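You operate a simulated robot arm through the tools that you are given. There is no shell and no other tool. Be economical: measure what you need, move in short steps, check, and stop when the job is done.

You run a simulated two-armed robot. Do the job below in one go: nothing can be reset, and whatever is moved stays where it is left.

## Task
Put the key from the top of the steel cabinet on the blue block on the blue cart top. Shut the blue cart drawer. Put the red controller on the guard plate. Take the jar that says "knobs" from the rack shelf r3-3 and leave it on top of the green canister there. Open the upper dry drawer, take the battery checker and leave it inside, then shut the drawer. Lift the tester card flap open. Any order will do. Set down upright: jar, battery checker.

The check looks at the end state, three seconds after you hand in, the way a careful person would. Anything else that was tipped, shoved, dropped, spilled or broken makes it a failure.

## Robot
Two 7-joint arms with two-finger parallel grippers on one trunk, on a base that drives. Base frame: it is fixed to the floor where the robot stands at the start and does not move with it; the origin is under the middle of the robot, x ahead of it, y to its left, z up; the surface under the hand at the start is at about z = 860. Units: mm, rad, N and s.
The left shoulder is at the start at [50, 168, 1157], the right one opposite. With the tool pointing down near the work surface each hand reaches from about 220 to 660 mm from the robot's upright axis, wherever it stands, measured 20 degrees to its own side. Places, roughly: battery checker [750, -7500, 1000]; blue block [-2250, -1750, 1000]; blue cart drawer [-2100, -1800, 700]; green canister (6x6x10 cm) [600, -7300, 900]; guard plate [-3250, -7500, 750]; jar [500, -7250, 1000]; key [500, -250, 1000]; red controller [500, -6500, 1000]; tester card flap [700, -8300, 1100]; upper dry drawer [-3200, -7000, 700]; upper dry drawer inside [-3200, -7000, 600]. Payload 1.57 kg a hand.
The tool frame of a hand sits at the grasp point between the pads (the TCP): z along the fingers, y along the line on which they close. The tips reach 30 mm beyond it. Largest opening 80 mm; finger width 17, thickness 12; the body of the gripper, 40 by 82 mm, starts 80 mm behind the TCP.
Orientation is that of the tool frame in the base frame, as [roll, pitch, yaw] about the fixed x, y, z axes, in that order (R = Rz(yaw) Ry(pitch) Rx(roll)). With the fingers straight down and closing along the base's y, the tool's x points along the base's -x, its y along +y and its z along -z.

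## Interface
- The arms move only by the tool play_rows. It takes "left_plan", "right_plan" or both (then of equal length, played together; a hand with none holds still); each is a list of rows, each a list of 7 numbers: the turn, a rotation vector about the tool's x, y, z in rad, then the shift along the tool's x, y, z in mm, then the gripper command, from -1 (shut) to 1 (fully open), values between in proportion. In form: [[ax, ay, az, tx, ty, tz, jaw], ...]. A call has 1 to 20 rows; each row shifts and turns the commanded pose from where the row before left it, along the tool's axes as they then stand. Rows are played at 5 a second. More than 50 mm and 0.15 rad between two rows, or a gripper value outside its range, and nothing of the call is played. Where a pose cannot be reached the arm comes as near as it can. A force on the tool above 40 N (or 10 N above the force at the start of the call, whichever is more), or a blocked arm, ends the call early, and 0.2 s more pass. The fingers move at their own pace (about 45 mm/s each) and stop on an object; they squeeze with about 23 N. The grip force told is the motor's: it shows also when the fingers shut on nothing. Time passes only in rows, and 0.2 s behind the last, so rows that do not move let the fingers close. The reply holds the time, the measured pose of the TCP, the force on the tool along the base axes, the opening and the grip force, in the units named above and with some noise, with the torque about the TCP (base axes, N m) and any sound that the robot's microphone picked up.
- Cameras (640 x 400 px; columns grow to the right, rows downward): "scene" is now at [129.1, -15.2, 1379.7]; the picture's right is [-0.17, -0.99, 0.00], its down [-0.46, 0.08, -0.89] and it looks along [0.87, -0.15, -0.46] (base axes); focal length 264 px, centre (320, 200). "left" rides on the left gripper at [72, 7, -122] in its tool frame; the picture's right is [-0.09, 1.00, 0.00], its down [-0.84, -0.08, -0.54] and it looks along [-0.54, -0.05, 0.84] (tool axes); focal length 238 px, centre (320, 200). "right" rides on the right gripper at [72, -7, -122] in its tool frame; the picture's right is [0.09, 1.00, 0.00], its down [-0.84, 0.08, -0.54] and it looks along [-0.54, 0.05, 0.84] (tool axes); focal length 238 px, centre (320, 200). There is no depth. A picture from a camera that has moved, and an enlarged one, comes with that camera's place and axes in the base frame and with its lens.
- capture(camera): a new picture of that camera. It takes no simulated time.
- raise_lower(by): slides the trunk up (or, below 0, down) by that many mm; the arms and the scene camera ride with it, the base frame stays. It gives what a move gives, with no picture.
- steer(legs): drives the robot by 1 to 6 legs, each [ahead, left, turn to the left] in mm, mm and rad, along the robot's own axes; the way and the turn of a leg run together, so that a leg with both is an arc; at most 1500 mm and 3.142 rad a leg. The arms and the cameras ride along, it lands a little off, and it stops where it bumps. It gives what a move gives.
- head_to(pan, tilt): turns the head with the scene camera to pan (to the left, within 1.396 rad either way) and tilt (down, from -0.506 to 1.204), counted from straight ahead of the robot. It gives what a move gives.
- zoom(camera, box): a new picture of the part [left, top, right, bottom] of that camera's present view, enlarged. It takes no simulated time.
- job_done(): hands the job in; it is judged then, once.

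Go step by step. Nothing tells you exact positions but the pictures and the camera data: compare them with the known pose of the tool, close in by small moves and look again before you grip or let go. The budget is 186 turns and 158 pictures, counting those below and the enlarged ones. Unless the task says otherwise, let go and move clear before handing in.

The tools are called after "Call:" as name(argument=value, ...) on one line, values as JSON. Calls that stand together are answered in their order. play_rows: Moves the arms, as the interface text tells. Its arguments: {"type":"object","properties":{"left_plan":{"type":"array","items":{"type":"array","items":{"type":"number"}}},"right_plan":{"type":"array","items":{"type":"array","items":{"type":"number"}}}},"required":[]} The other tools are called the same way: raise_lower (by) slides the trunk up or down; steer (legs) drives the base; head_to (pan, tilt) turns the head that bears the scene camera; capture (camera) takes a picture; zoom (camera, box) takes an enlarged picture of a part of a camera's view; job_done () hands the job in.

At the start:

```text
time: 0.0
left_position: [411.0, 6.6, 1218.4]
left_tcp_rot: [-3.141, 0.001, -3.141]
left_force: [0.5, -0.3, 0.3]
left_ft_torque: [0.02, -0.01, 0.03]
left_grip_width: 80.0
left_grip_force: 0.0
right_position: [476.3, -330.8, 1132.2]
right_tcp_rot: [-3.141, 0.0, 3.14]
right_force: [-0.5, 0.1, 0.1]
right_ft_torque: [0.02, 0.02, 0.05]
right_grip_width: 80.4
right_grip_force: 0.0
trunk travel left (down, up): [-325.0, 118.0]
robot x, y, heading: [-0.2, 0.3, 0.001]
head pan, tilt: [-0.168, 0.482]
```

scene: 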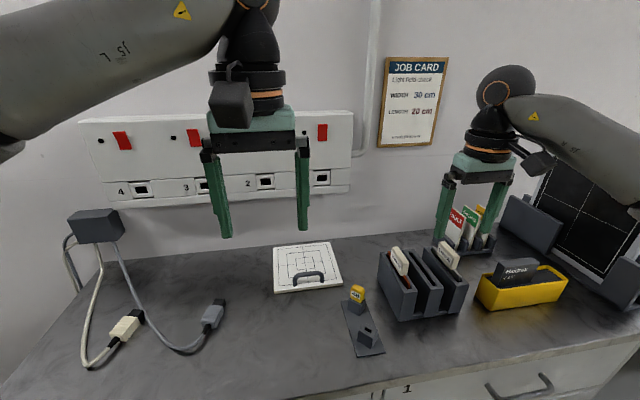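
right: 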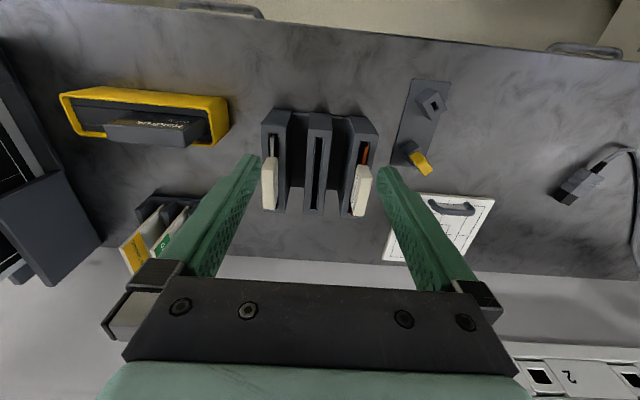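
left: 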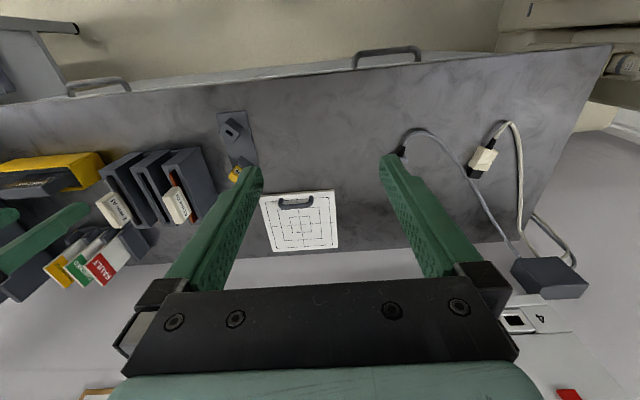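

I see the bench top with a yellow-headed thing on a dark plate, probably the key. I'll enlarge it.

Call:
zoom(camera="scene", box=[300, 260, 460, 360])

Call:
zoom(camera="right", box=[360, 60, 520, 200])

```text
4.00 times, centred on (380, 310) of scene
camera zoom: at [129.1, -15.2, 1379.7], right [-0.17, -0.99, 0.0], down [-0.46, 0.08, -0.89], along [0.87, -0.15, -0.46], focal length 1055 px, centre (80, -240)
```

zoom: 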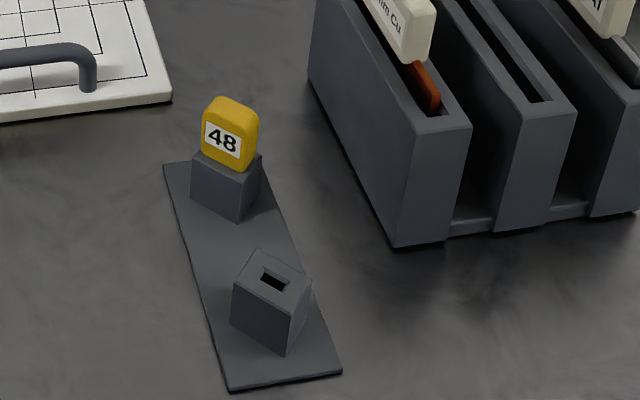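

```text
2.86 times, centred on (440, 130) of right
camera zoom: at [404.7, -340.3, 1254.6], right [-0.09, 1.0, 0.0], down [0.84, 0.08, 0.54], along [0.54, 0.05, -0.84], focal length 681 px, centre (-23, 400)
```

zoom: 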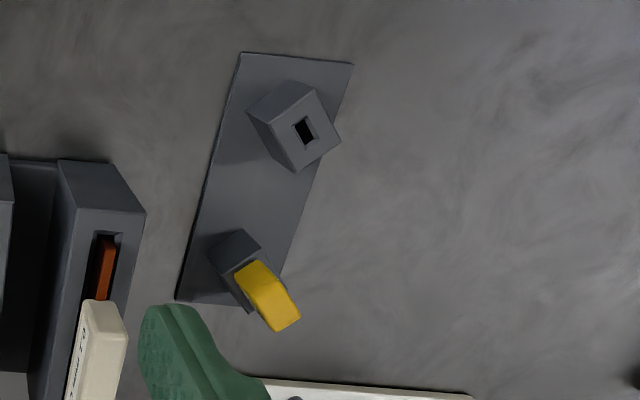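

The key head ("48") looks to be at about [539,-171,918], in a slotted block turned to the bench. I'll enlarge further to get its turn.

Call:
zoom(camera="right", box=[390, 130, 450, 180])

Call:
zoom(camera="scene", box=[335, 275, 395, 325])

```text
8.00 times, centred on (420, 155) of right
camera zoom: at [404.7, -340.3, 1254.6], right [-0.09, 1.0, 0.0], down [0.84, 0.08, 0.54], along [0.54, 0.05, -0.84], focal length 1907 px, centre (-480, 560)
```

zoom: 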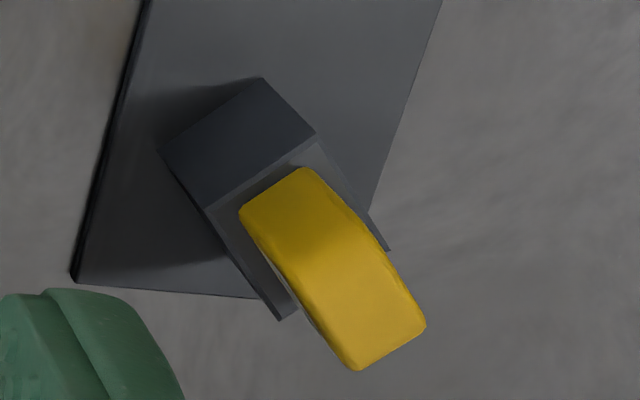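

```text
8.00 times, centred on (365, 300) of scene
camera zoom: at [129.1, -15.2, 1379.7], right [-0.17, -0.99, 0.0], down [-0.46, 0.08, -0.89], along [0.87, -0.15, -0.46], focal length 2110 px, centre (-40, -600)
```

zoom: 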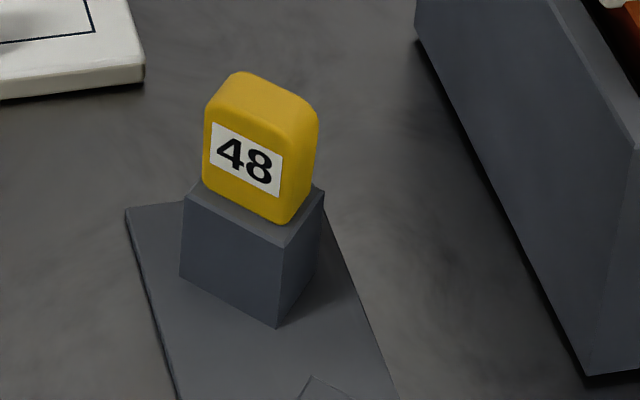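

The key head's wide face runs at about 43° to base x, and it is about 14 mm thick. I'll bring the right hand above it, turned so the fingers close on the thickness, then look.

Call:
play_rows(right_plan=[[0, 0, 0, -16, 40, 0, 1], [0, 0, 0, -16, 40, 0, 1], [0, 0, 0, -16, 40, 0, 1], [0, 0, 0, -15, 40, 0, 1], [0, 0, -0.128, 0, 0, 20, 1], [0, 0, -0.128, 0, 0, 20, 1], [0, 0, -0.128, 0, 0, 20, 1], [0, 0, -0.128, 0, 0, 20, 1], [0, 0, -0.128, 0, 0, 20, 1], [0, 0, -0.128, 0, 0, 20, 1]])

Call:
capture(camera="right")

Call:
capture(camera="scene")

```text
time: 2.2
left_position: [410.7, 5.0, 1219.2]
left_tcp_rot: [-3.141, 0.0, -3.138]
left_force: [0.0, 0.0, 0.9]
left_ft_torque: [0.0, 0.02, 0.02]
left_grip_width: 80.0
left_grip_force: 0.1
right_position: [539.3, -172.4, 1041.9]
right_tcp_rot: [-3.141, 0.001, -2.566]
right_force: [-0.7, -0.4, 0.1]
right_ft_torque: [-0.01, -0.01, 0.0]
right_grip_width: 80.2
right_grip_force: 0.1
right hand out of reach, approached as far as the arm can: row 9, 10
trunk travel left (down, up): [-325.0, 118.0]
robot x, y, heading: [1.0, 1.2, -0.002]
head pan, tilt: [-0.168, 0.482]
```

```text
150 pictures are left
camera right: at [483.7, -218.0, 1163.8], right [-0.62, 0.78, 0.0], down [0.66, 0.52, 0.54], along [0.43, 0.34, -0.84], focal length 238 px, centre (320, 200)
```

right: 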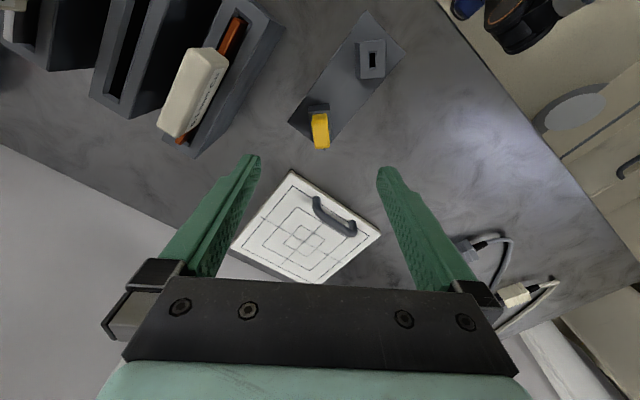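

```text
149 pictures are left
camera scene: at [129.1, -15.2, 1379.7], right [-0.17, -0.99, 0.0], down [-0.46, 0.08, -0.89], along [0.87, -0.15, -0.46], focal length 264 px, centre (320, 200)
```

scene: 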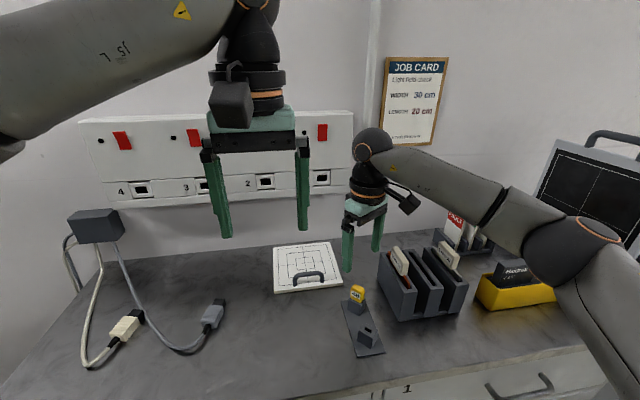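

The hand stopped a little short of the turn asked for (33°). I'll enlarge to see how well it lines up already.

Call:
zoom(camera="right", box=[280, 30, 400, 160])

```text
3.08 times, centred on (340, 95) of right
camera zoom: at [483.7, -218.0, 1163.8], right [-0.62, 0.78, 0.0], down [0.66, 0.52, 0.54], along [0.43, 0.34, -0.84], focal length 733 px, centre (258, 523)
```

zoom: 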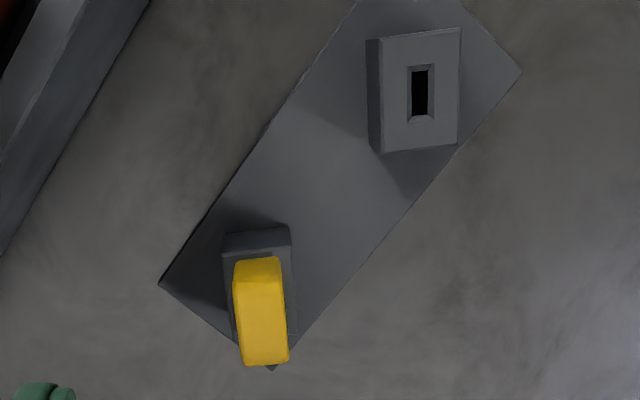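

The key still needs about 14° more turn. I'll try the remaining rotation alone first.

Call:
play_rows(right_plan=[[0, 0, -0.06, 0, 0, 0, 1], [0, 0, -0.06, 0, 0, 0, 1], [0, 0, -0.06, 0, 0, 0, 1]])

```text
time: 3.0
left_position: [410.0, 5.2, 1219.3]
left_tcp_rot: [-3.141, -0.001, -3.138]
left_force: [0.2, -0.1, 0.1]
left_ft_torque: [0.0, 0.02, -0.01]
left_grip_width: 80.2
left_grip_force: 0.1
right_position: [539.9, -172.3, 1040.7]
right_tcp_rot: [-3.141, 0.0, -2.567]
right_force: [0.4, 0.0, 1.3]
right_ft_torque: [0.01, 0.04, -0.02]
right_grip_width: 80.1
right_grip_force: 0.0
right hand out of reach, approached as far as the arm can: row 1, 2, 3
trunk travel left (down, up): [-325.0, 118.0]
robot x, y, heading: [-2.3, 2.3, 0.007]
head pan, tilt: [-0.168, 0.482]
```

The yaw limit is in the wrist, so I'll shift the base right by 150 mm to change the forearm's direction. I raise the hand first.

Call:
play_rows(right_plan=[[0, 0, 0, 0, 0, -40, 1], [0, 0, 0, 0, 0, -40, 1]])

Call:
steer(legs=[[0, -150, 0]])

```text
time: 3.6
left_position: [410.6, 4.6, 1218.3]
left_tcp_rot: [-3.141, -0.002, -3.141]
left_force: [0.5, 0.2, 0.6]
left_ft_torque: [0.02, 0.03, -0.03]
left_grip_width: 79.8
left_grip_force: 0.0
right_position: [540.2, -173.7, 1103.6]
right_tcp_rot: [3.14, 0.0, -2.572]
right_force: [-0.5, 0.1, -0.4]
right_ft_torque: [0.01, 0.04, -0.01]
right_grip_width: 80.1
right_grip_force: 0.1
right hand out of reach, approached as far as the arm can: row 2
trunk travel left (down, up): [-325.0, 118.0]
robot x, y, heading: [-0.5, 2.0, -0.002]
head pan, tilt: [-0.168, 0.482]
```

```text
time: 5.6
left_position: [410.8, -145.4, 1219.9]
left_tcp_rot: [-3.141, 0.001, -3.135]
left_force: [0.4, -0.3, 0.0]
left_ft_torque: [0.0, -0.01, -0.02]
left_grip_width: 80.4
left_grip_force: 0.1
right_position: [541.1, -323.2, 1103.2]
right_tcp_rot: [3.138, 0.003, -2.568]
right_force: [-0.4, -0.5, -0.5]
right_ft_torque: [0.0, -0.02, 0.01]
right_grip_width: 80.0
right_grip_force: 0.0
trunk travel left (down, up): [-325.0, 118.0]
robot x, y, heading: [-1.2, -147.9, 0.005]
head pan, tilt: [-0.168, 0.482]
```

The left hand must get out of the way first. Then the right hand goes back over the key with the extra turn.

Call:
play_rows(left_plan=[[0, 0, 0, 0, 45, -10, 1], [0, 0, 0, 0, 45, -10, 1], [0, 0, 0, 0, 45, -10, 1], [0, 0, 0, 0, 45, -10, 1], [0, 0, 0, 0, 45, 0, 1]])

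Call:
play_rows(right_plan=[[0, 0, 0, -20, 32, 0, 1], [0, 0, 0, -20, 32, 0, 1], [0, 0, 0, -20, 32, 0, 1], [0, 0, 0, -20, 32, 0, 1], [0, 0, -0.12, 0, 0, 20, 1], [0, 0, -0.12, 0, 0, 20, 1], [0, 0, 0, 0, 0, 30, 1]])

Call:
capture(camera="right")

```text
time: 6.8
left_position: [408.0, 83.0, 1259.2]
left_tcp_rot: [-3.14, 0.002, -3.137]
left_force: [-0.6, 0.8, 0.5]
left_ft_torque: [-0.04, 0.01, 0.04]
left_grip_width: 79.8
left_grip_force: 0.1
right_position: [540.5, -322.9, 1103.0]
right_tcp_rot: [3.141, 0.002, -2.568]
right_force: [-0.7, 0.0, -0.4]
right_ft_torque: [-0.01, 0.01, 0.02]
right_grip_width: 79.9
right_grip_force: 0.1
trunk travel left (down, up): [-325.0, 118.0]
robot x, y, heading: [2.0, -154.5, 0.006]
head pan, tilt: [-0.168, 0.482]
```

```text
time: 8.4
left_position: [407.9, 82.2, 1258.8]
left_tcp_rot: [-3.14, 0.001, -3.136]
left_force: [1.2, 0.0, -0.9]
left_ft_torque: [-0.02, -0.02, 0.0]
left_grip_width: 80.1
left_grip_force: 0.1
right_position: [521.2, -188.6, 1023.4]
right_tcp_rot: [-3.142, 0.003, -2.326]
right_force: [-0.1, 0.2, -0.3]
right_ft_torque: [-0.01, -0.02, -0.02]
right_grip_width: 80.2
right_grip_force: 0.1
right hand out of reach, approached as far as the arm can: row 6
trunk travel left (down, up): [-325.0, 118.0]
robot x, y, heading: [1.4, -151.6, 0.003]
head pan, tilt: [-0.168, 0.482]
```

```text
147 pictures are left
camera right: at [477.9, -247.1, 1145.6], right [-0.79, 0.62, 0.0], down [0.52, 0.66, 0.54], along [0.33, 0.43, -0.84], focal length 238 px, centre (320, 200)
```

right: 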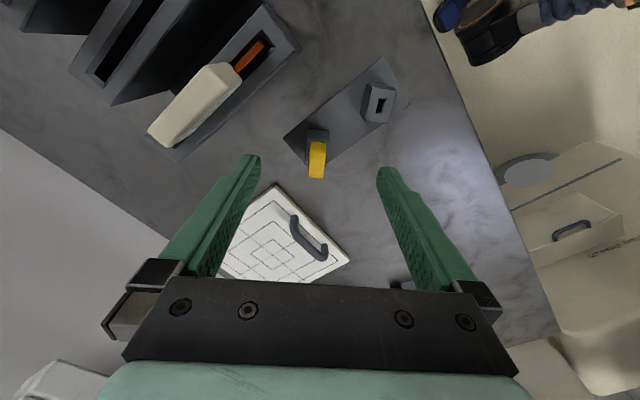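

The turn is now right. I'll enlarge to fix the key's position.

Call:
zoom(camera="right", box=[280, 100, 380, 190])

```text
4.44 times, centred on (330, 145) of right
camera zoom: at [477.9, -247.1, 1145.6], right [-0.79, 0.62, 0.0], down [0.52, 0.66, 0.54], along [0.33, 0.43, -0.84], focal length 1059 px, centre (276, 444)
```

zoom: 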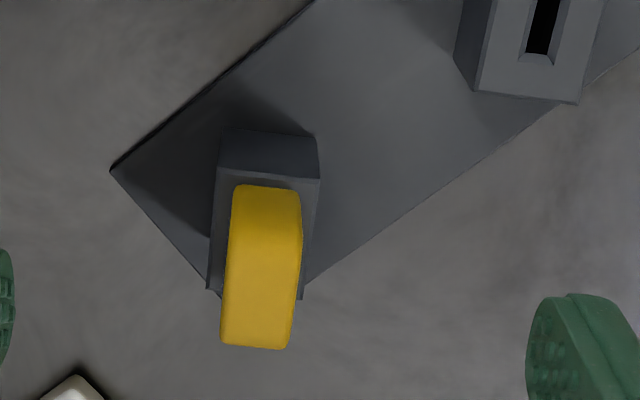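

The key's top centre is about [541,-170,934]. I'll move over it and descend most of the way.

Call:
play_rows(right_plan=[[0, 0, 0, -26.4, -1.6, 0, 1], [0, 0, 0, 0, 0, 30, 1], [0, 0, 0, 0, 0, 30, 1]])

Call:
zoom(camera="right", box=[220, 100, 420, 225])

Call:
zoom(camera="scene", box=[180, 200, 340, 300])

```text
time: 9.2
left_position: [406.6, 81.1, 1259.9]
left_tcp_rot: [-3.141, 0.001, -3.136]
left_force: [0.0, 0.1, 0.2]
left_ft_torque: [0.01, 0.03, -0.01]
left_grip_width: 80.0
left_grip_force: 0.0
right_position: [519.3, -190.0, 963.1]
right_tcp_rot: [3.141, 0.002, -2.325]
right_force: [1.0, 0.2, -0.7]
right_ft_torque: [-0.01, 0.02, 0.01]
right_grip_width: 80.2
right_grip_force: 0.0
right hand out of reach, approached as far as the arm can: row 1
trunk travel left (down, up): [-325.0, 118.0]
robot x, y, heading: [0.2, -154.4, 0.002]
head pan, tilt: [-0.168, 0.482]
```

```text
3.20 times, centred on (320, 162) of right
camera zoom: at [477.5, -248.5, 1085.2], right [-0.79, 0.62, 0.0], down [0.52, 0.66, 0.54], along [0.33, 0.43, -0.84], focal length 763 px, centre (320, 320)
```

zoom: 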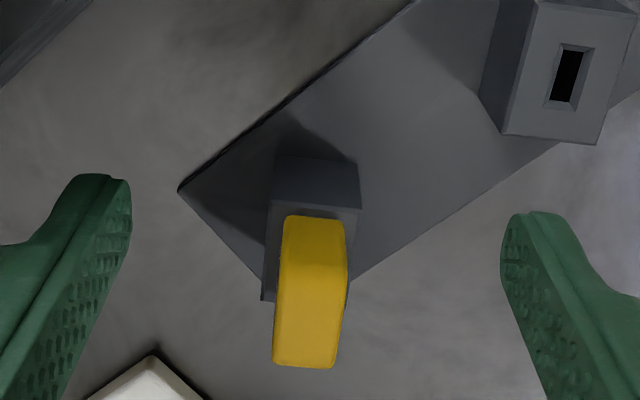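

```text
4.00 times, centred on (260, 250) of scene
camera zoom: at [129.6, -167.3, 1379.7], right [-0.16, -0.99, 0.0], down [-0.46, 0.08, -0.89], along [0.87, -0.14, -0.46], focal length 1055 px, centre (560, 0)
```

zoom: 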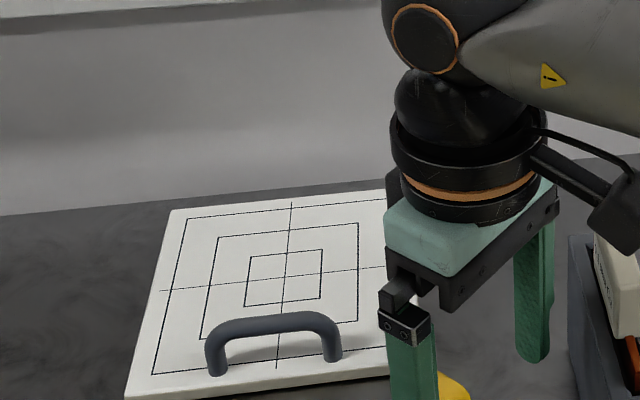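

The wrist is still at its limit. I'll raise the hand, shift the base right by another 90 mm, and come back.

Call:
play_rows(right_plan=[[0, 0, 0, 0, 0, -40, 1], [0, 0, 0, 0, 0, -40, 1]])

Call:
steer(legs=[[0, -90, 0]])

Call:
play_rows(right_plan=[[0, 0, 0, -30, 20, 0, 1], [0, 0, 0, -30, 20, 0, 1], [0, 0, 0, -30, 20, 0, 1]])

```text
time: 9.8
left_position: [407.3, 81.9, 1259.6]
left_tcp_rot: [-3.139, 0.002, -3.138]
left_force: [-0.3, 0.2, -0.4]
left_ft_torque: [0.04, 0.0, -0.01]
left_grip_width: 80.2
left_grip_force: 0.1
right_position: [518.6, -188.2, 1044.3]
right_tcp_rot: [3.141, -0.001, -2.326]
right_force: [0.3, 0.1, -0.5]
right_ft_torque: [0.02, -0.02, -0.01]
right_grip_width: 80.2
right_grip_force: 0.1
trunk travel left (down, up): [-325.0, 118.0]
robot x, y, heading: [2.7, -153.5, 0.001]
head pan, tilt: [-0.168, 0.482]
```

```text
time: 11.2
left_position: [406.4, -7.7, 1260.0]
left_tcp_rot: [-3.141, 0.0, -3.133]
left_force: [0.7, -0.6, -0.5]
left_ft_torque: [-0.01, -0.01, 0.0]
left_grip_width: 79.8
left_grip_force: 0.1
right_position: [520.0, -277.6, 1042.7]
right_tcp_rot: [-3.14, 0.003, -2.325]
right_force: [0.2, -0.6, -0.6]
right_ft_torque: [0.0, -0.01, 0.04]
right_grip_width: 80.1
right_grip_force: 0.1
trunk travel left (down, up): [-325.0, 118.0]
robot x, y, heading: [-1.6, -240.3, 0.013]
head pan, tilt: [-0.168, 0.482]
```

```text
time: 12.0
left_position: [407.4, -6.4, 1260.7]
left_tcp_rot: [-3.139, 0.0, -3.134]
left_force: [0.0, 0.5, -0.3]
left_ft_torque: [0.01, 0.06, -0.03]
left_grip_width: 80.0
left_grip_force: 0.1
right_position: [523.0, -252.9, 1043.1]
right_tcp_rot: [-3.141, 0.0, -2.324]
right_force: [0.0, 0.1, -0.1]
right_ft_torque: [-0.04, 0.0, 0.01]
right_grip_width: 80.4
right_grip_force: 0.1
right hand out of reach, approached as far as the arm can: row 1, 2, 3
trunk travel left (down, up): [-325.0, 118.0]
robot x, y, heading: [-0.7, -241.1, 0.006]
head pan, tilt: [-0.168, 0.482]
```

Shifting does not help much in this arm posture. I'll test turning the other way, so as to grip the head across its width, with y along about 47°.

Call:
play_rows(right_plan=[[0, 0, 0.131, 0, 0, 0, 1], [0, 0, 0.131, 0, 0, 0, 1], [0, 0, 0.131, 0, 0, 0, 1], [0, 0, 0.131, 0, 0, 0, 1], [0, 0, 0.131, 0, 0, 0, 1], [0, 0, 0.131, 0, 0, 0, 1], [0, 0, 0.131, 0, 0, 0, 1], [0, 0, 0.131, 0, 0, 0, 1], [0, 0, 0.131, 0, 0, 0, 1], [0, 0, 0.131, 0, 0, 0, 1], [0, 0, 0.131, 0, 0, 0, 1], [0, 0, 0.131, 0, 0, 0, 1]])

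Call:
capture(camera="scene")

```text
time: 14.6
left_position: [407.8, -6.9, 1259.4]
left_tcp_rot: [-3.141, 0.0, -3.133]
left_force: [0.6, 0.0, 0.3]
left_ft_torque: [0.0, -0.02, -0.01]
left_grip_width: 80.1
left_grip_force: 0.1
right_position: [522.6, -252.8, 1044.5]
right_tcp_rot: [3.138, 0.0, 2.384]
right_force: [0.3, -0.1, -0.5]
right_ft_torque: [-0.04, 0.01, 0.03]
right_grip_width: 80.2
right_grip_force: 0.1
trunk travel left (down, up): [-325.0, 118.0]
robot x, y, heading: [1.2, -243.5, 0.006]
head pan, tilt: [-0.168, 0.482]
```

```text
143 pictures are left
camera scene: at [129.9, -256.0, 1379.7], right [-0.16, -0.99, 0.0], down [-0.46, 0.07, -0.89], along [0.87, -0.14, -0.46], focal length 264 px, centre (320, 200)
```

scene: 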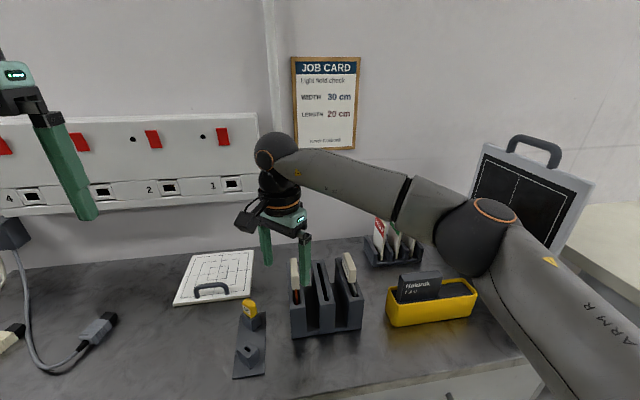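

It turns freely that way. I'll drive left 82 mm to put the hand near the key.

Call:
steer(legs=[[0, 82, 0]])

Call:
capture(camera="right")

```text
time: 16.0
left_position: [406.2, 73.8, 1260.5]
left_tcp_rot: [-3.14, -0.001, -3.131]
left_force: [-0.8, -0.4, 0.3]
left_ft_torque: [0.0, -0.02, 0.0]
left_grip_width: 80.2
left_grip_force: 0.1
right_position: [522.7, -172.6, 1044.0]
right_tcp_rot: [3.14, -0.001, 2.386]
right_force: [-0.2, 0.3, 0.2]
right_ft_torque: [0.02, 0.02, 0.0]
right_grip_width: 79.6
right_grip_force: 0.0
trunk travel left (down, up): [-325.0, 118.0]
robot x, y, heading: [-0.8, -161.5, 0.008]
head pan, tilt: [-0.168, 0.482]
```

```text
142 pictures are left
camera right: at [466.6, -128.6, 1167.2], right [0.61, 0.79, 0.0], down [0.66, -0.52, 0.54], along [0.43, -0.33, -0.84], focal length 238 px, centre (320, 200)
```

right: 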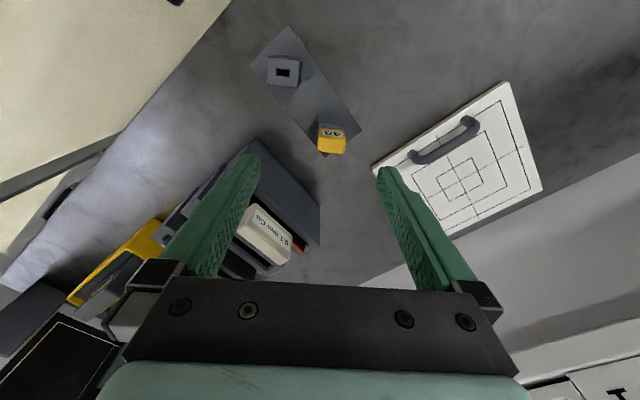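

The hand is now over the key. I'll make the small correction and descend with the fingers partly closed, to stay clear of the slotted box.

Call:
play_rows(right_plan=[[0, 0, 0, -11.7, 13.8, 0, 0.4], [0, 0, 0, 0, 0, 40, 0.4], [0, 0, 0, 0, 0, 34, 0.4]])

Call:
zoom(camera="right", box=[220, 80, 440, 220])

```text
time: 16.8
left_position: [406.4, 74.5, 1260.3]
left_tcp_rot: [-3.14, 0.0, -3.131]
left_force: [0.1, -0.7, -0.4]
left_ft_torque: [0.0, 0.03, -0.02]
left_grip_width: 80.0
left_grip_force: 0.2
right_position: [540.3, -169.8, 970.5]
right_tcp_rot: [3.138, -0.001, 2.386]
right_force: [0.2, 0.8, 0.4]
right_ft_torque: [0.0, 0.02, 0.0]
right_grip_width: 56.0
right_grip_force: 0.0
trunk travel left (down, up): [-325.0, 118.0]
robot x, y, heading: [1.1, -167.1, 0.008]
head pan, tilt: [-0.168, 0.482]
```

```text
2.86 times, centred on (330, 150) of right
camera zoom: at [484.8, -126.6, 1094.3], right [0.61, 0.79, 0.0], down [0.66, -0.52, 0.54], along [0.43, -0.33, -0.84], focal length 681 px, centre (291, 343)
```

zoom: 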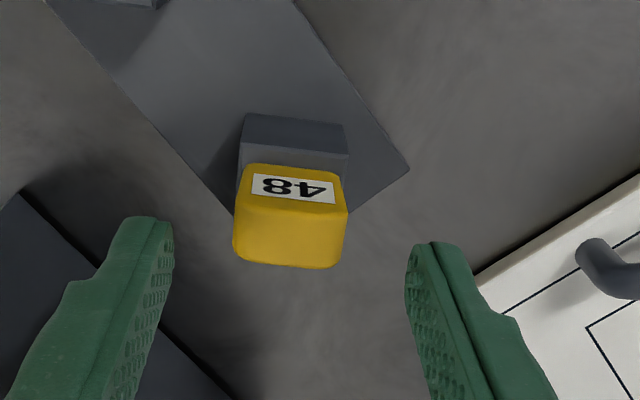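

The key sits centred between the fingers, and the block top is at about z=900. I'll descend so the tips stop just above it, then close.

Call:
play_rows(right_plan=[[0, 0, 0, 0, 0, 34, 0.4], [0, 0, 0, 0, 0, 0, -1], [0, 0, 0, 0, 0, 0, -1], [0, 0, 0, 0, 0, 0, -1], [0, 0, 0, 0, 0, 0, -1]])

Call:
zoom(camera="right", box=[220, 80, 440, 220])

```text
time: 18.0
left_position: [406.0, 73.9, 1260.8]
left_tcp_rot: [-3.138, 0.001, -3.131]
left_force: [0.2, -0.5, 0.3]
left_ft_torque: [-0.01, 0.01, -0.03]
left_grip_width: 80.0
left_grip_force: 0.1
right_position: [540.9, -171.5, 936.3]
right_tcp_rot: [3.14, 0.0, 2.387]
right_force: [-0.7, -0.9, 0.4]
right_ft_torque: [0.0, 0.0, 0.0]
right_grip_width: 27.8
right_grip_force: 22.7
trunk travel left (down, up): [-325.0, 118.0]
robot x, y, heading: [2.6, -164.2, 0.001]
head pan, tilt: [-0.168, 0.482]
```

```text
2.86 times, centred on (330, 150) of right
camera zoom: at [485.5, -127.1, 1058.8], right [0.61, 0.79, 0.0], down [0.66, -0.52, 0.54], along [0.43, -0.33, -0.84], focal length 681 px, centre (291, 343)
```

zoom: 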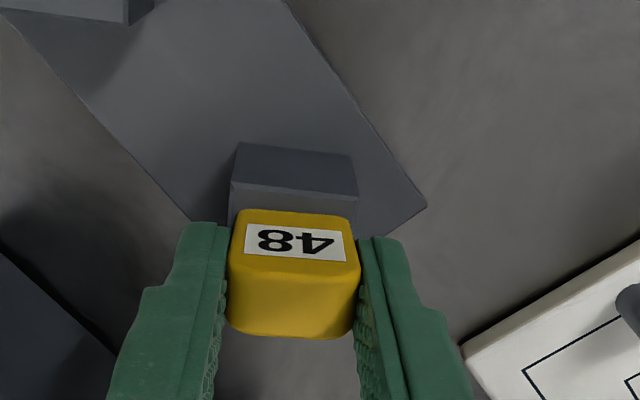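

It is gripped at 27.8 mm. I'll lift straight up.

Call:
play_rows(right_plan=[[0, 0, 0, 0, 0, -20, -1], [0, 0, 0, 0, 0, -30, -1], [0, 0, 0, 0, 0, -40, -1], [0, 0, 0, 0, 0, -40, -1], [0, 0, 0, 0, 0, -40, -1]])

Call:
capture(camera="scene")

Call:
zoom(camera="right", box=[220, 80, 440, 220])

```text
time: 19.2
left_position: [405.3, 74.3, 1259.2]
left_tcp_rot: [-3.139, 0.003, -3.132]
left_force: [0.5, -0.2, 0.3]
left_ft_torque: [-0.05, 0.02, -0.02]
left_grip_width: 80.0
left_grip_force: 0.1
right_position: [539.3, -170.7, 1106.1]
right_tcp_rot: [-3.141, 0.0, 2.387]
right_force: [0.8, -0.1, 0.1]
right_ft_torque: [0.0, 0.0, 0.02]
right_grip_width: 28.0
right_grip_force: 22.9
trunk travel left (down, up): [-325.0, 118.0]
robot x, y, heading: [-1.4, -160.4, 0.006]
head pan, tilt: [-0.168, 0.482]
```

```text
139 pictures are left
camera scene: at [128.9, -175.3, 1379.7], right [-0.16, -0.99, 0.0], down [-0.46, 0.07, -0.89], along [0.87, -0.14, -0.46], focal length 264 px, centre (320, 200)
```

scene: 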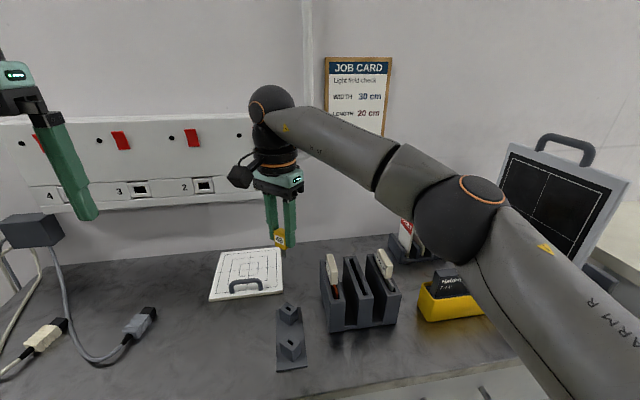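

```text
2.86 times, centred on (330, 150) of right
camera zoom: at [483.6, -126.7, 1229.6], right [0.61, 0.79, 0.0], down [0.66, -0.52, 0.54], along [0.43, -0.33, -0.84], focal length 681 px, centre (291, 343)
```

zoom: 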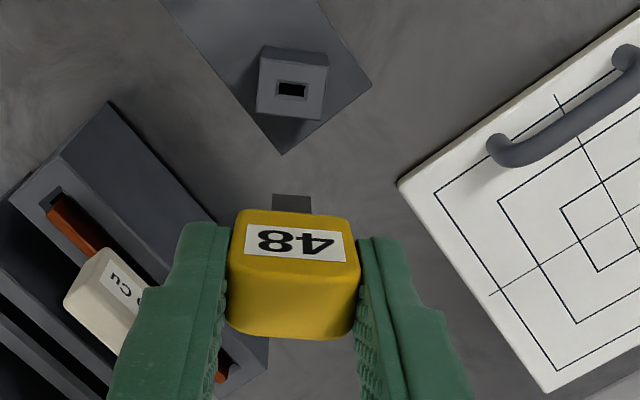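

The key is out and held. Before driving to the blue cart I'll look around on both sides.

Call:
head_to(pan=1.39, tilt=0.35)

Call:
capture(camera="scene")

Call:
head_to(pan=-1.39, tilt=0.35)

Call:
capture(camera="scene")

```text
time: 20.9
left_position: [406.1, 74.4, 1259.7]
left_tcp_rot: [-3.139, -0.001, -3.133]
left_force: [0.3, -0.1, -0.7]
left_ft_torque: [0.03, -0.01, 0.0]
left_grip_width: 80.1
left_grip_force: 0.0
right_position: [538.9, -170.7, 1105.4]
right_tcp_rot: [3.14, 0.0, 2.387]
right_force: [0.6, 0.2, 0.3]
right_ft_torque: [-0.01, -0.01, 0.01]
right_grip_width: 27.8
right_grip_force: 23.0
trunk travel left (down, up): [-325.0, 118.0]
robot x, y, heading: [6.2, -161.6, 0.013]
head pan, tilt: [1.389, 0.351]
```

```text
137 pictures are left
camera scene: at [55.3, -69.5, 1391.9], right [0.98, -0.17, 0.0], down [-0.06, -0.34, -0.94], along [0.16, 0.92, -0.34], focal length 264 px, centre (320, 200)
```

scene: 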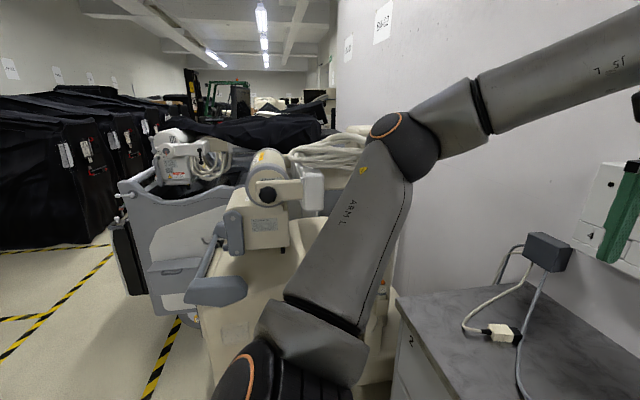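

```text
time: 23.3
left_position: [405.9, 74.5, 1259.8]
left_tcp_rot: [-3.139, 0.0, -3.131]
left_force: [-0.4, 0.0, -0.7]
left_ft_torque: [0.01, 0.02, -0.01]
left_grip_width: 80.1
left_grip_force: 0.1
right_position: [538.6, -170.3, 1105.1]
right_tcp_rot: [3.139, 0.0, 2.387]
right_force: [-0.4, -0.3, 1.0]
right_ft_torque: [0.01, -0.02, -0.01]
right_grip_width: 27.8
right_grip_force: 22.6
trunk travel left (down, up): [-325.0, 118.0]
robot x, y, heading: [-0.9, -163.2, 0.008]
head pan, tilt: [-1.389, 0.351]
```

```text
136 pictures are left
camera scene: at [56.8, -252.6, 1391.9], right [-0.98, -0.19, 0.0], down [-0.07, 0.34, -0.94], along [0.18, -0.92, -0.34], focal length 264 px, centre (320, 200)
```

scene: 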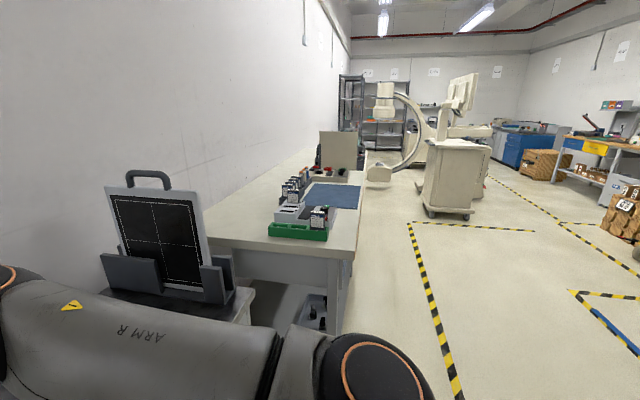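

There's open floor to the right. I'll back up, turn right 90° and look.

Call:
steer(legs=[[-450, 0, 0], [0, 0, -1.57]])

Call:
head_to(pan=-0.7, tilt=0.35)

Call:
capture(camera="scene")

```text
time: 29.8
left_position: [-206.9, -570.2, 1260.0]
left_tcp_rot: [-3.14, 0.001, 1.589]
left_force: [-0.3, 0.3, 0.0]
left_ft_torque: [0.01, 0.0, -0.02]
left_grip_width: 79.9
left_grip_force: 0.0
right_position: [-448.6, -704.8, 1106.0]
right_tcp_rot: [3.139, 0.0, 0.826]
right_force: [0.1, -0.3, -0.1]
right_ft_torque: [-0.01, -0.01, 0.0]
right_grip_width: 27.9
right_grip_force: 23.1
trunk travel left (down, up): [-325.0, 118.0]
robot x, y, heading: [-446.1, -168.2, -1.556]
head pan, tilt: [-1.389, 0.351]
```

```text
time: 30.9
left_position: [-206.8, -569.5, 1259.1]
left_tcp_rot: [-3.139, -0.001, 1.59]
left_force: [-0.7, -0.5, -0.4]
left_ft_torque: [0.0, 0.06, 0.04]
left_grip_width: 80.2
left_grip_force: 0.1
right_position: [-450.8, -705.4, 1105.9]
right_tcp_rot: [3.14, -0.001, 0.825]
right_force: [0.3, 0.1, -0.3]
right_ft_torque: [0.01, -0.03, -0.01]
right_grip_width: 28.0
right_grip_force: 23.0
trunk travel left (down, up): [-325.0, 118.0]
robot x, y, heading: [-443.9, -165.7, -1.553]
head pan, tilt: [-0.7, 0.351]
```

```text
135 pictures are left
camera scene: at [-504.9, -277.3, 1391.9], right [-0.78, 0.63, 0.0], down [0.22, 0.27, -0.94], along [-0.59, -0.73, -0.34], focal length 264 px, centre (320, 200)
```

scene: 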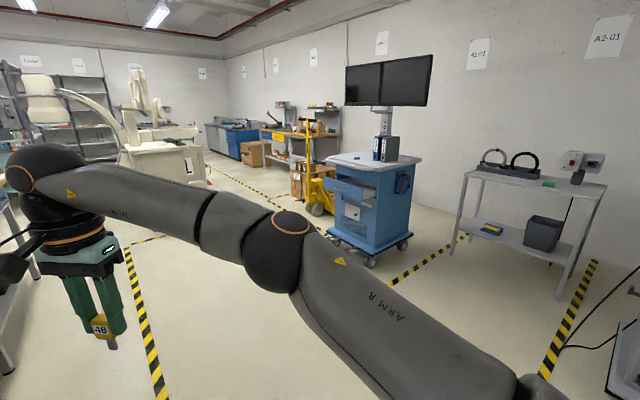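

I see the blue cart with monitors and an open drawer. I'll enlarge it.

Call:
zoom(camera="scene", box=[310, 120, 440, 270])

```text
2.67 times, centred on (375, 195) of scene
camera zoom: at [-504.9, -277.3, 1391.9], right [-0.78, 0.63, 0.0], down [0.22, 0.27, -0.94], along [-0.59, -0.73, -0.34], focal length 703 px, centre (173, 213)
```

zoom: 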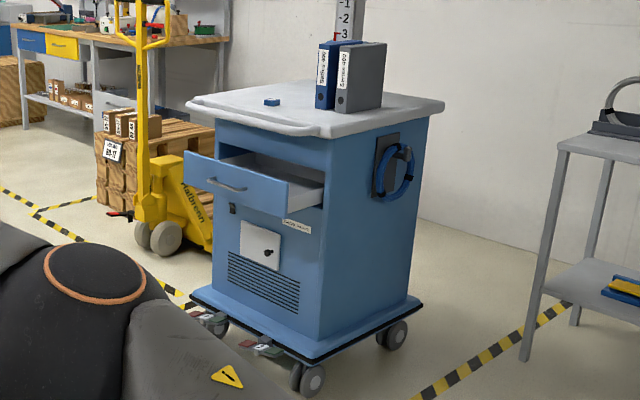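

The blue block is near the cart's front edge at about [-2214,-1868,945]. The drawer is open, facing +x. I'll drive to face the cart, drawer first.

Call:
steer(legs=[[1500, 0, 0], [0, 0, -1.585], [450, 0, 0]])

Call:
head_to(pan=0.0, tilt=0.5)

Call:
capture(camera="scene")

```text
time: 44.4
left_position: [-1257.6, -1917.3, 1259.7]
left_tcp_rot: [-3.14, 0.0, 0.027]
left_force: [-1.4, 0.6, 0.0]
left_ft_torque: [0.01, 0.01, 0.02]
left_grip_width: 79.8
left_grip_force: 0.1
right_position: [-1396.6, -1675.5, 1106.0]
right_tcp_rot: [3.14, -0.001, -0.736]
right_force: [-0.5, 0.4, -1.1]
right_ft_torque: [-0.01, -0.02, 0.06]
right_grip_width: 28.0
right_grip_force: 23.0
trunk travel left (down, up): [-325.0, 118.0]
robot x, y, heading: [-857.4, -1674.8, -3.117]
head pan, tilt: [-0.7, 0.351]
```

```text
time: 45.5
left_position: [-1256.1, -1916.9, 1259.7]
left_tcp_rot: [-3.14, 0.004, 0.028]
left_force: [-0.3, -0.2, 0.9]
left_ft_torque: [-0.02, 0.03, -0.02]
left_grip_width: 79.9
left_grip_force: 0.0
right_position: [-1395.7, -1675.6, 1105.9]
right_tcp_rot: [3.14, 0.0, -0.735]
right_force: [0.0, -0.7, -0.6]
right_ft_torque: [-0.01, -0.03, -0.01]
right_grip_width: 28.1
right_grip_force: 23.0
trunk travel left (down, up): [-325.0, 118.0]
robot x, y, heading: [-857.3, -1673.7, -3.116]
head pan, tilt: [0.0, 0.499]
```

```text
133 pictures are left
camera scene: at [-987.8, -1677.5, 1378.2], right [-0.03, 1.0, 0.0], down [0.48, 0.01, -0.88], along [-0.88, -0.02, -0.48], focal length 264 px, centre (320, 200)
```

scene: 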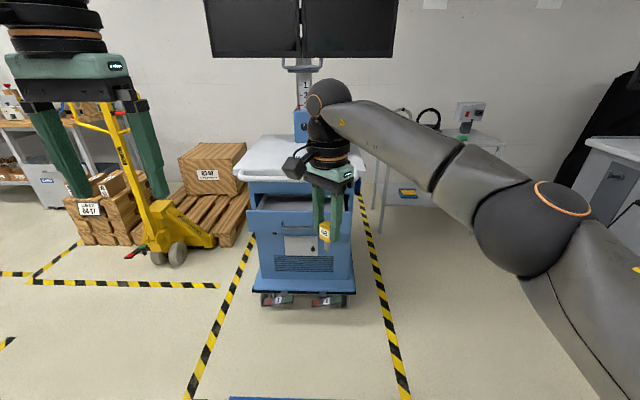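

The cart is ahead. I'll enlarge the drawer and the top.

Call:
zoom(camera="scene", box=[220, 120, 380, 320])

```text
2.00 times, centred on (300, 220) of scene
camera zoom: at [-987.8, -1677.5, 1378.2], right [-0.03, 1.0, 0.0], down [0.48, 0.01, -0.88], along [-0.88, -0.02, -0.48], focal length 527 px, centre (360, 160)
```

zoom: 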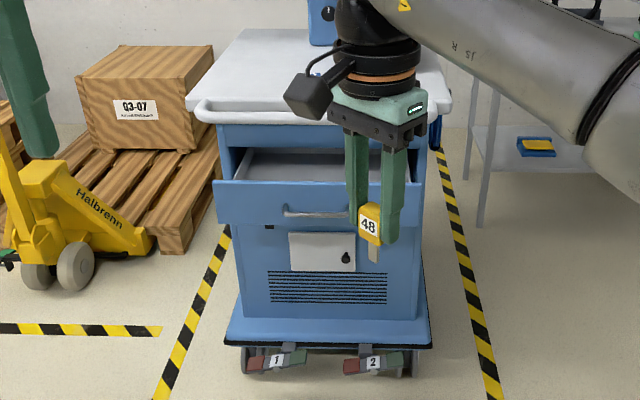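

I'll ready the left hand for pushing the drawer: shut the fingers, lower the hand and tilt the fingers 45° forward. The cart is still well ahead.

Call:
play_rows(left_plan=[[0, 0, 0, 0, -12, 48, -1], [0, 0, 0, 0, -12, 48, -1], [0, 0, 0, 0, -12, 48, -1], [0, 0, 0, 0, -12, 48, -1], [0, 0, 0, 0, -12, 48, -1], [0, 0, 0, 0, -12, 48, -1], [0, 0, 0, 0, -12, 48, -1], [0, 0, 0, 0, -12, 48, -1], [0, 0, 0, 0, -12, 48, -1], [0, -0.131, 0, 0, 0, 0, -1], [0, -0.131, 0, 0, 0, 0, -1], [0, -0.131, 0, 0, 0, 0, -1], [0, -0.131, 0, 0, 0, 0, -1], [0, -0.131, 0, 0, 0, 0, -1], [0, -0.131, 0, 0, 0, 0, -1]])

Call:
capture(camera="scene")

Call:
capture(camera="left")

```text
time: 48.7
left_position: [-1262.3, -1806.7, 829.0]
left_tcp_rot: [-3.136, 0.791, 0.028]
left_force: [-0.3, 0.2, -0.5]
left_ft_torque: [0.03, 0.01, -0.05]
left_grip_width: 0.0
left_grip_force: 21.6
right_position: [-1395.9, -1672.7, 1105.3]
right_tcp_rot: [3.139, -0.002, -0.737]
right_force: [0.3, 0.3, -0.6]
right_ft_torque: [-0.04, 0.0, 0.01]
right_grip_width: 28.4
right_grip_force: 22.9
trunk travel left (down, up): [-325.0, 118.0]
robot x, y, heading: [-853.3, -1671.0, -3.113]
head pan, tilt: [0.0, 0.499]
```

```text
131 pictures are left
camera scene: at [-988.3, -1675.7, 1378.1], right [-0.03, 1.0, 0.0], down [0.48, 0.01, -0.88], along [-0.88, -0.02, -0.48], focal length 264 px, centre (320, 200)
```

scene: 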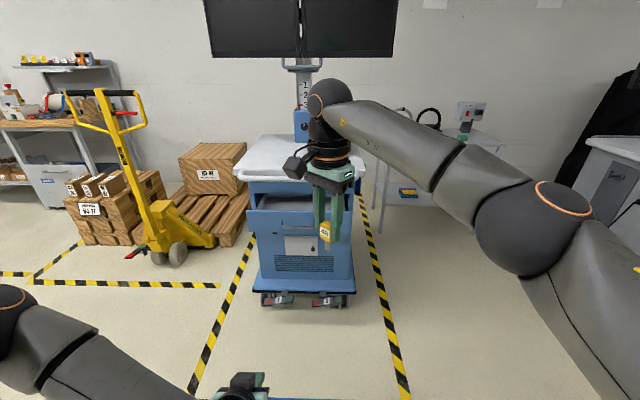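

```text
130 pictures are left
camera left: at [-1124.0, -1810.6, 863.8], right [-0.04, -1.0, 0.06], down [-0.21, 0.07, 0.98], along [-0.98, 0.02, -0.21], focal length 238 px, centre (320, 200)
```

left: 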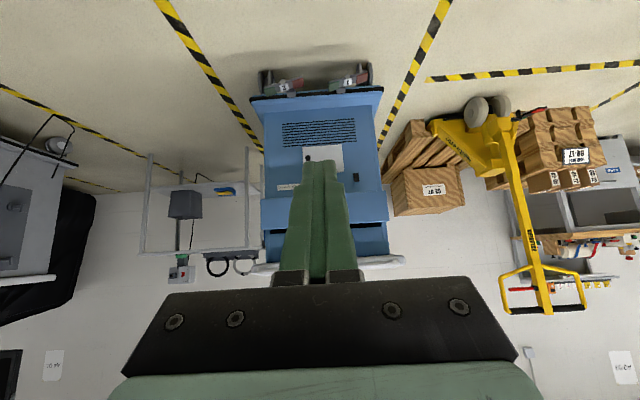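

The drawer front is at about x≈-1905, z≈690–812. I'll tilt a little more, set the height, then drive 500 mm nearer.

Call:
play_rows(left_plan=[[0, -0.14, 0, 0, 0, 0, -1], [0, -0.14, 0, 0, -10, 0, -1], [0, 0, 0, 28, -10, 15, -1]])

Call:
steer(legs=[[500, 0, -0.026]])

Call:
capture(camera="scene")

Call:
capture(camera="left")

```text
time: 49.5
left_position: [-1263.8, -1759.7, 815.9]
left_tcp_rot: [-3.141, 1.068, 0.032]
left_force: [0.2, 0.9, 0.1]
left_ft_torque: [0.01, -0.08, 0.0]
left_grip_width: 0.0
left_grip_force: 21.5
left hand out of reach, approached as far as the arm can: row 1, 2, 3
right_position: [-1395.3, -1675.5, 1106.5]
right_tcp_rot: [3.139, -0.001, -0.735]
right_force: [0.1, -0.6, 0.3]
right_ft_torque: [0.03, 0.01, 0.01]
right_grip_width: 28.1
right_grip_force: 23.3
trunk travel left (down, up): [-325.0, 118.0]
robot x, y, heading: [-854.6, -1675.4, -3.111]
head pan, tilt: [0.0, 0.499]
```

```text
time: 52.4
left_position: [-1759.9, -1751.3, 815.2]
left_tcp_rot: [3.14, 1.066, -0.002]
left_force: [0.3, 0.3, 0.0]
left_ft_torque: [0.04, -0.01, 0.0]
left_grip_width: 0.0
left_grip_force: 21.2
right_position: [-1888.7, -1664.3, 1105.5]
right_tcp_rot: [3.138, 0.0, -0.766]
right_force: [0.4, -0.1, -0.8]
right_ft_torque: [-0.03, -0.01, -0.01]
right_grip_width: 28.0
right_grip_force: 22.8
trunk travel left (down, up): [-325.0, 118.0]
robot x, y, heading: [-1344.7, -1678.9, 3.137]
head pan, tilt: [0.0, 0.499]
```

```text
129 pictures are left
camera scene: at [-1482.0, -1679.3, 1378.1], right [0.0, 1.0, 0.0], down [0.48, 0.0, -0.88], along [-0.88, 0.0, -0.48], focal length 264 px, centre (320, 200)
```

scene: 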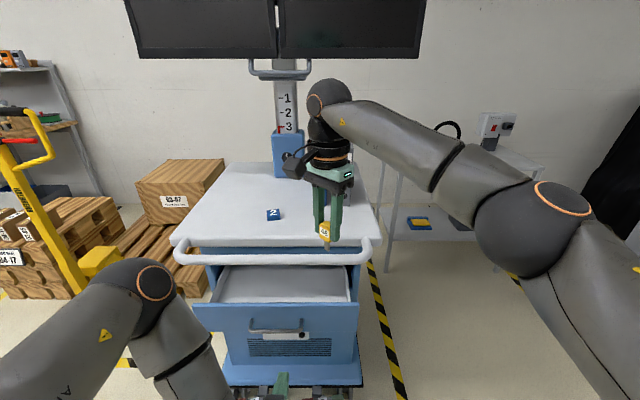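

```text
128 pictures are left
camera left: at [-1618.3, -1759.6, 811.5], right [-0.04, -1.0, 0.08], down [0.07, 0.08, 0.99], along [-1.0, 0.05, 0.06], focal length 238 px, centre (320, 200)
```

left: 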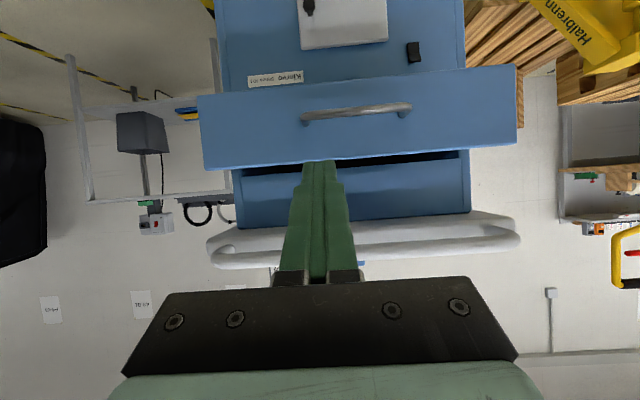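

The drawer front is at x≈-1975, z 667–780, centred at y≈-1798, with the handle at z≈712. I'll lower the trunk 50, align the left hand with the front just above the handle, and drive nearer.

Call:
raise_lower(by=-52)

Call:
play_rows(left_plan=[[0, 0, 0, 0, 20, 0, -1], [0, 0, 0, 0, 20, 0, -1]])

Call:
steer(legs=[[150, 0, 0]])

Call:
capture(camera="left")

```text
time: 53.4
left_position: [-1761.2, -1752.5, 764.4]
left_tcp_rot: [3.139, 1.064, 0.0]
left_force: [-0.4, 0.0, -0.9]
left_ft_torque: [0.01, -0.02, 0.02]
left_grip_width: 0.0
left_grip_force: 21.0
right_position: [-1889.7, -1664.0, 1054.8]
right_tcp_rot: [3.138, -0.001, -0.767]
right_force: [0.2, 1.0, -0.6]
right_ft_torque: [0.01, 0.01, 0.0]
right_grip_width: 28.0
right_grip_force: 22.7
trunk travel left (down, up): [-273.0, 170.0]
robot x, y, heading: [-1353.3, -1677.0, 3.136]
head pan, tilt: [0.0, 0.499]
```

```text
time: 54.0
left_position: [-1758.8, -1766.0, 779.9]
left_tcp_rot: [3.137, 1.063, 0.001]
left_force: [-0.1, -0.1, 0.7]
left_ft_torque: [0.0, 0.01, 0.04]
left_grip_width: 0.2
left_grip_force: 20.9
left hand out of reach, approached as far as the arm can: row 1, 2
right_position: [-1888.6, -1664.3, 1053.6]
right_tcp_rot: [3.14, 0.0, -0.766]
right_force: [0.5, -0.1, 0.0]
right_ft_torque: [0.03, -0.03, 0.0]
right_grip_width: 28.0
right_grip_force: 22.9
trunk travel left (down, up): [-273.0, 170.0]
robot x, y, heading: [-1347.4, -1678.7, 3.139]
head pan, tilt: [0.0, 0.499]
```

```text
time: 55.3
left_position: [-1910.6, -1764.2, 780.5]
left_tcp_rot: [3.137, 1.063, -0.001]
left_force: [-0.5, -0.2, -0.9]
left_ft_torque: [-0.04, 0.01, 0.01]
left_grip_width: 0.2
left_grip_force: 21.3
right_position: [-2040.9, -1661.9, 1053.6]
right_tcp_rot: [3.14, 0.001, -0.768]
right_force: [0.0, 0.7, -0.4]
right_ft_torque: [0.02, 0.01, 0.03]
right_grip_width: 28.0
right_grip_force: 23.6
trunk travel left (down, up): [-273.0, 170.0]
robot x, y, heading: [-1500.6, -1680.3, 3.133]
head pan, tilt: [0.0, 0.499]
```

```text
127 pictures are left
camera left: at [-1769.4, -1771.1, 776.5], right [-0.04, -1.0, 0.08], down [0.07, 0.08, 0.99], along [-1.0, 0.05, 0.06], focal length 238 px, centre (320, 200)
```

left: 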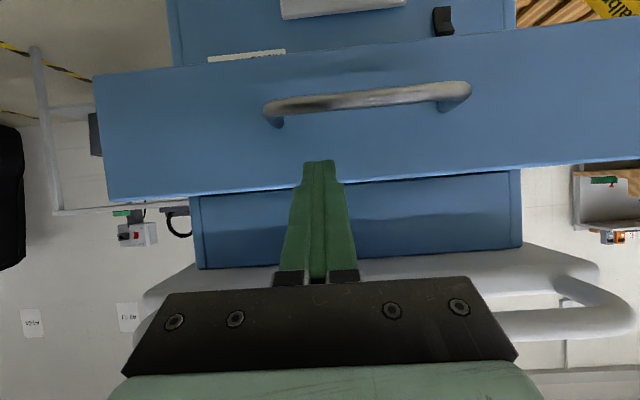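

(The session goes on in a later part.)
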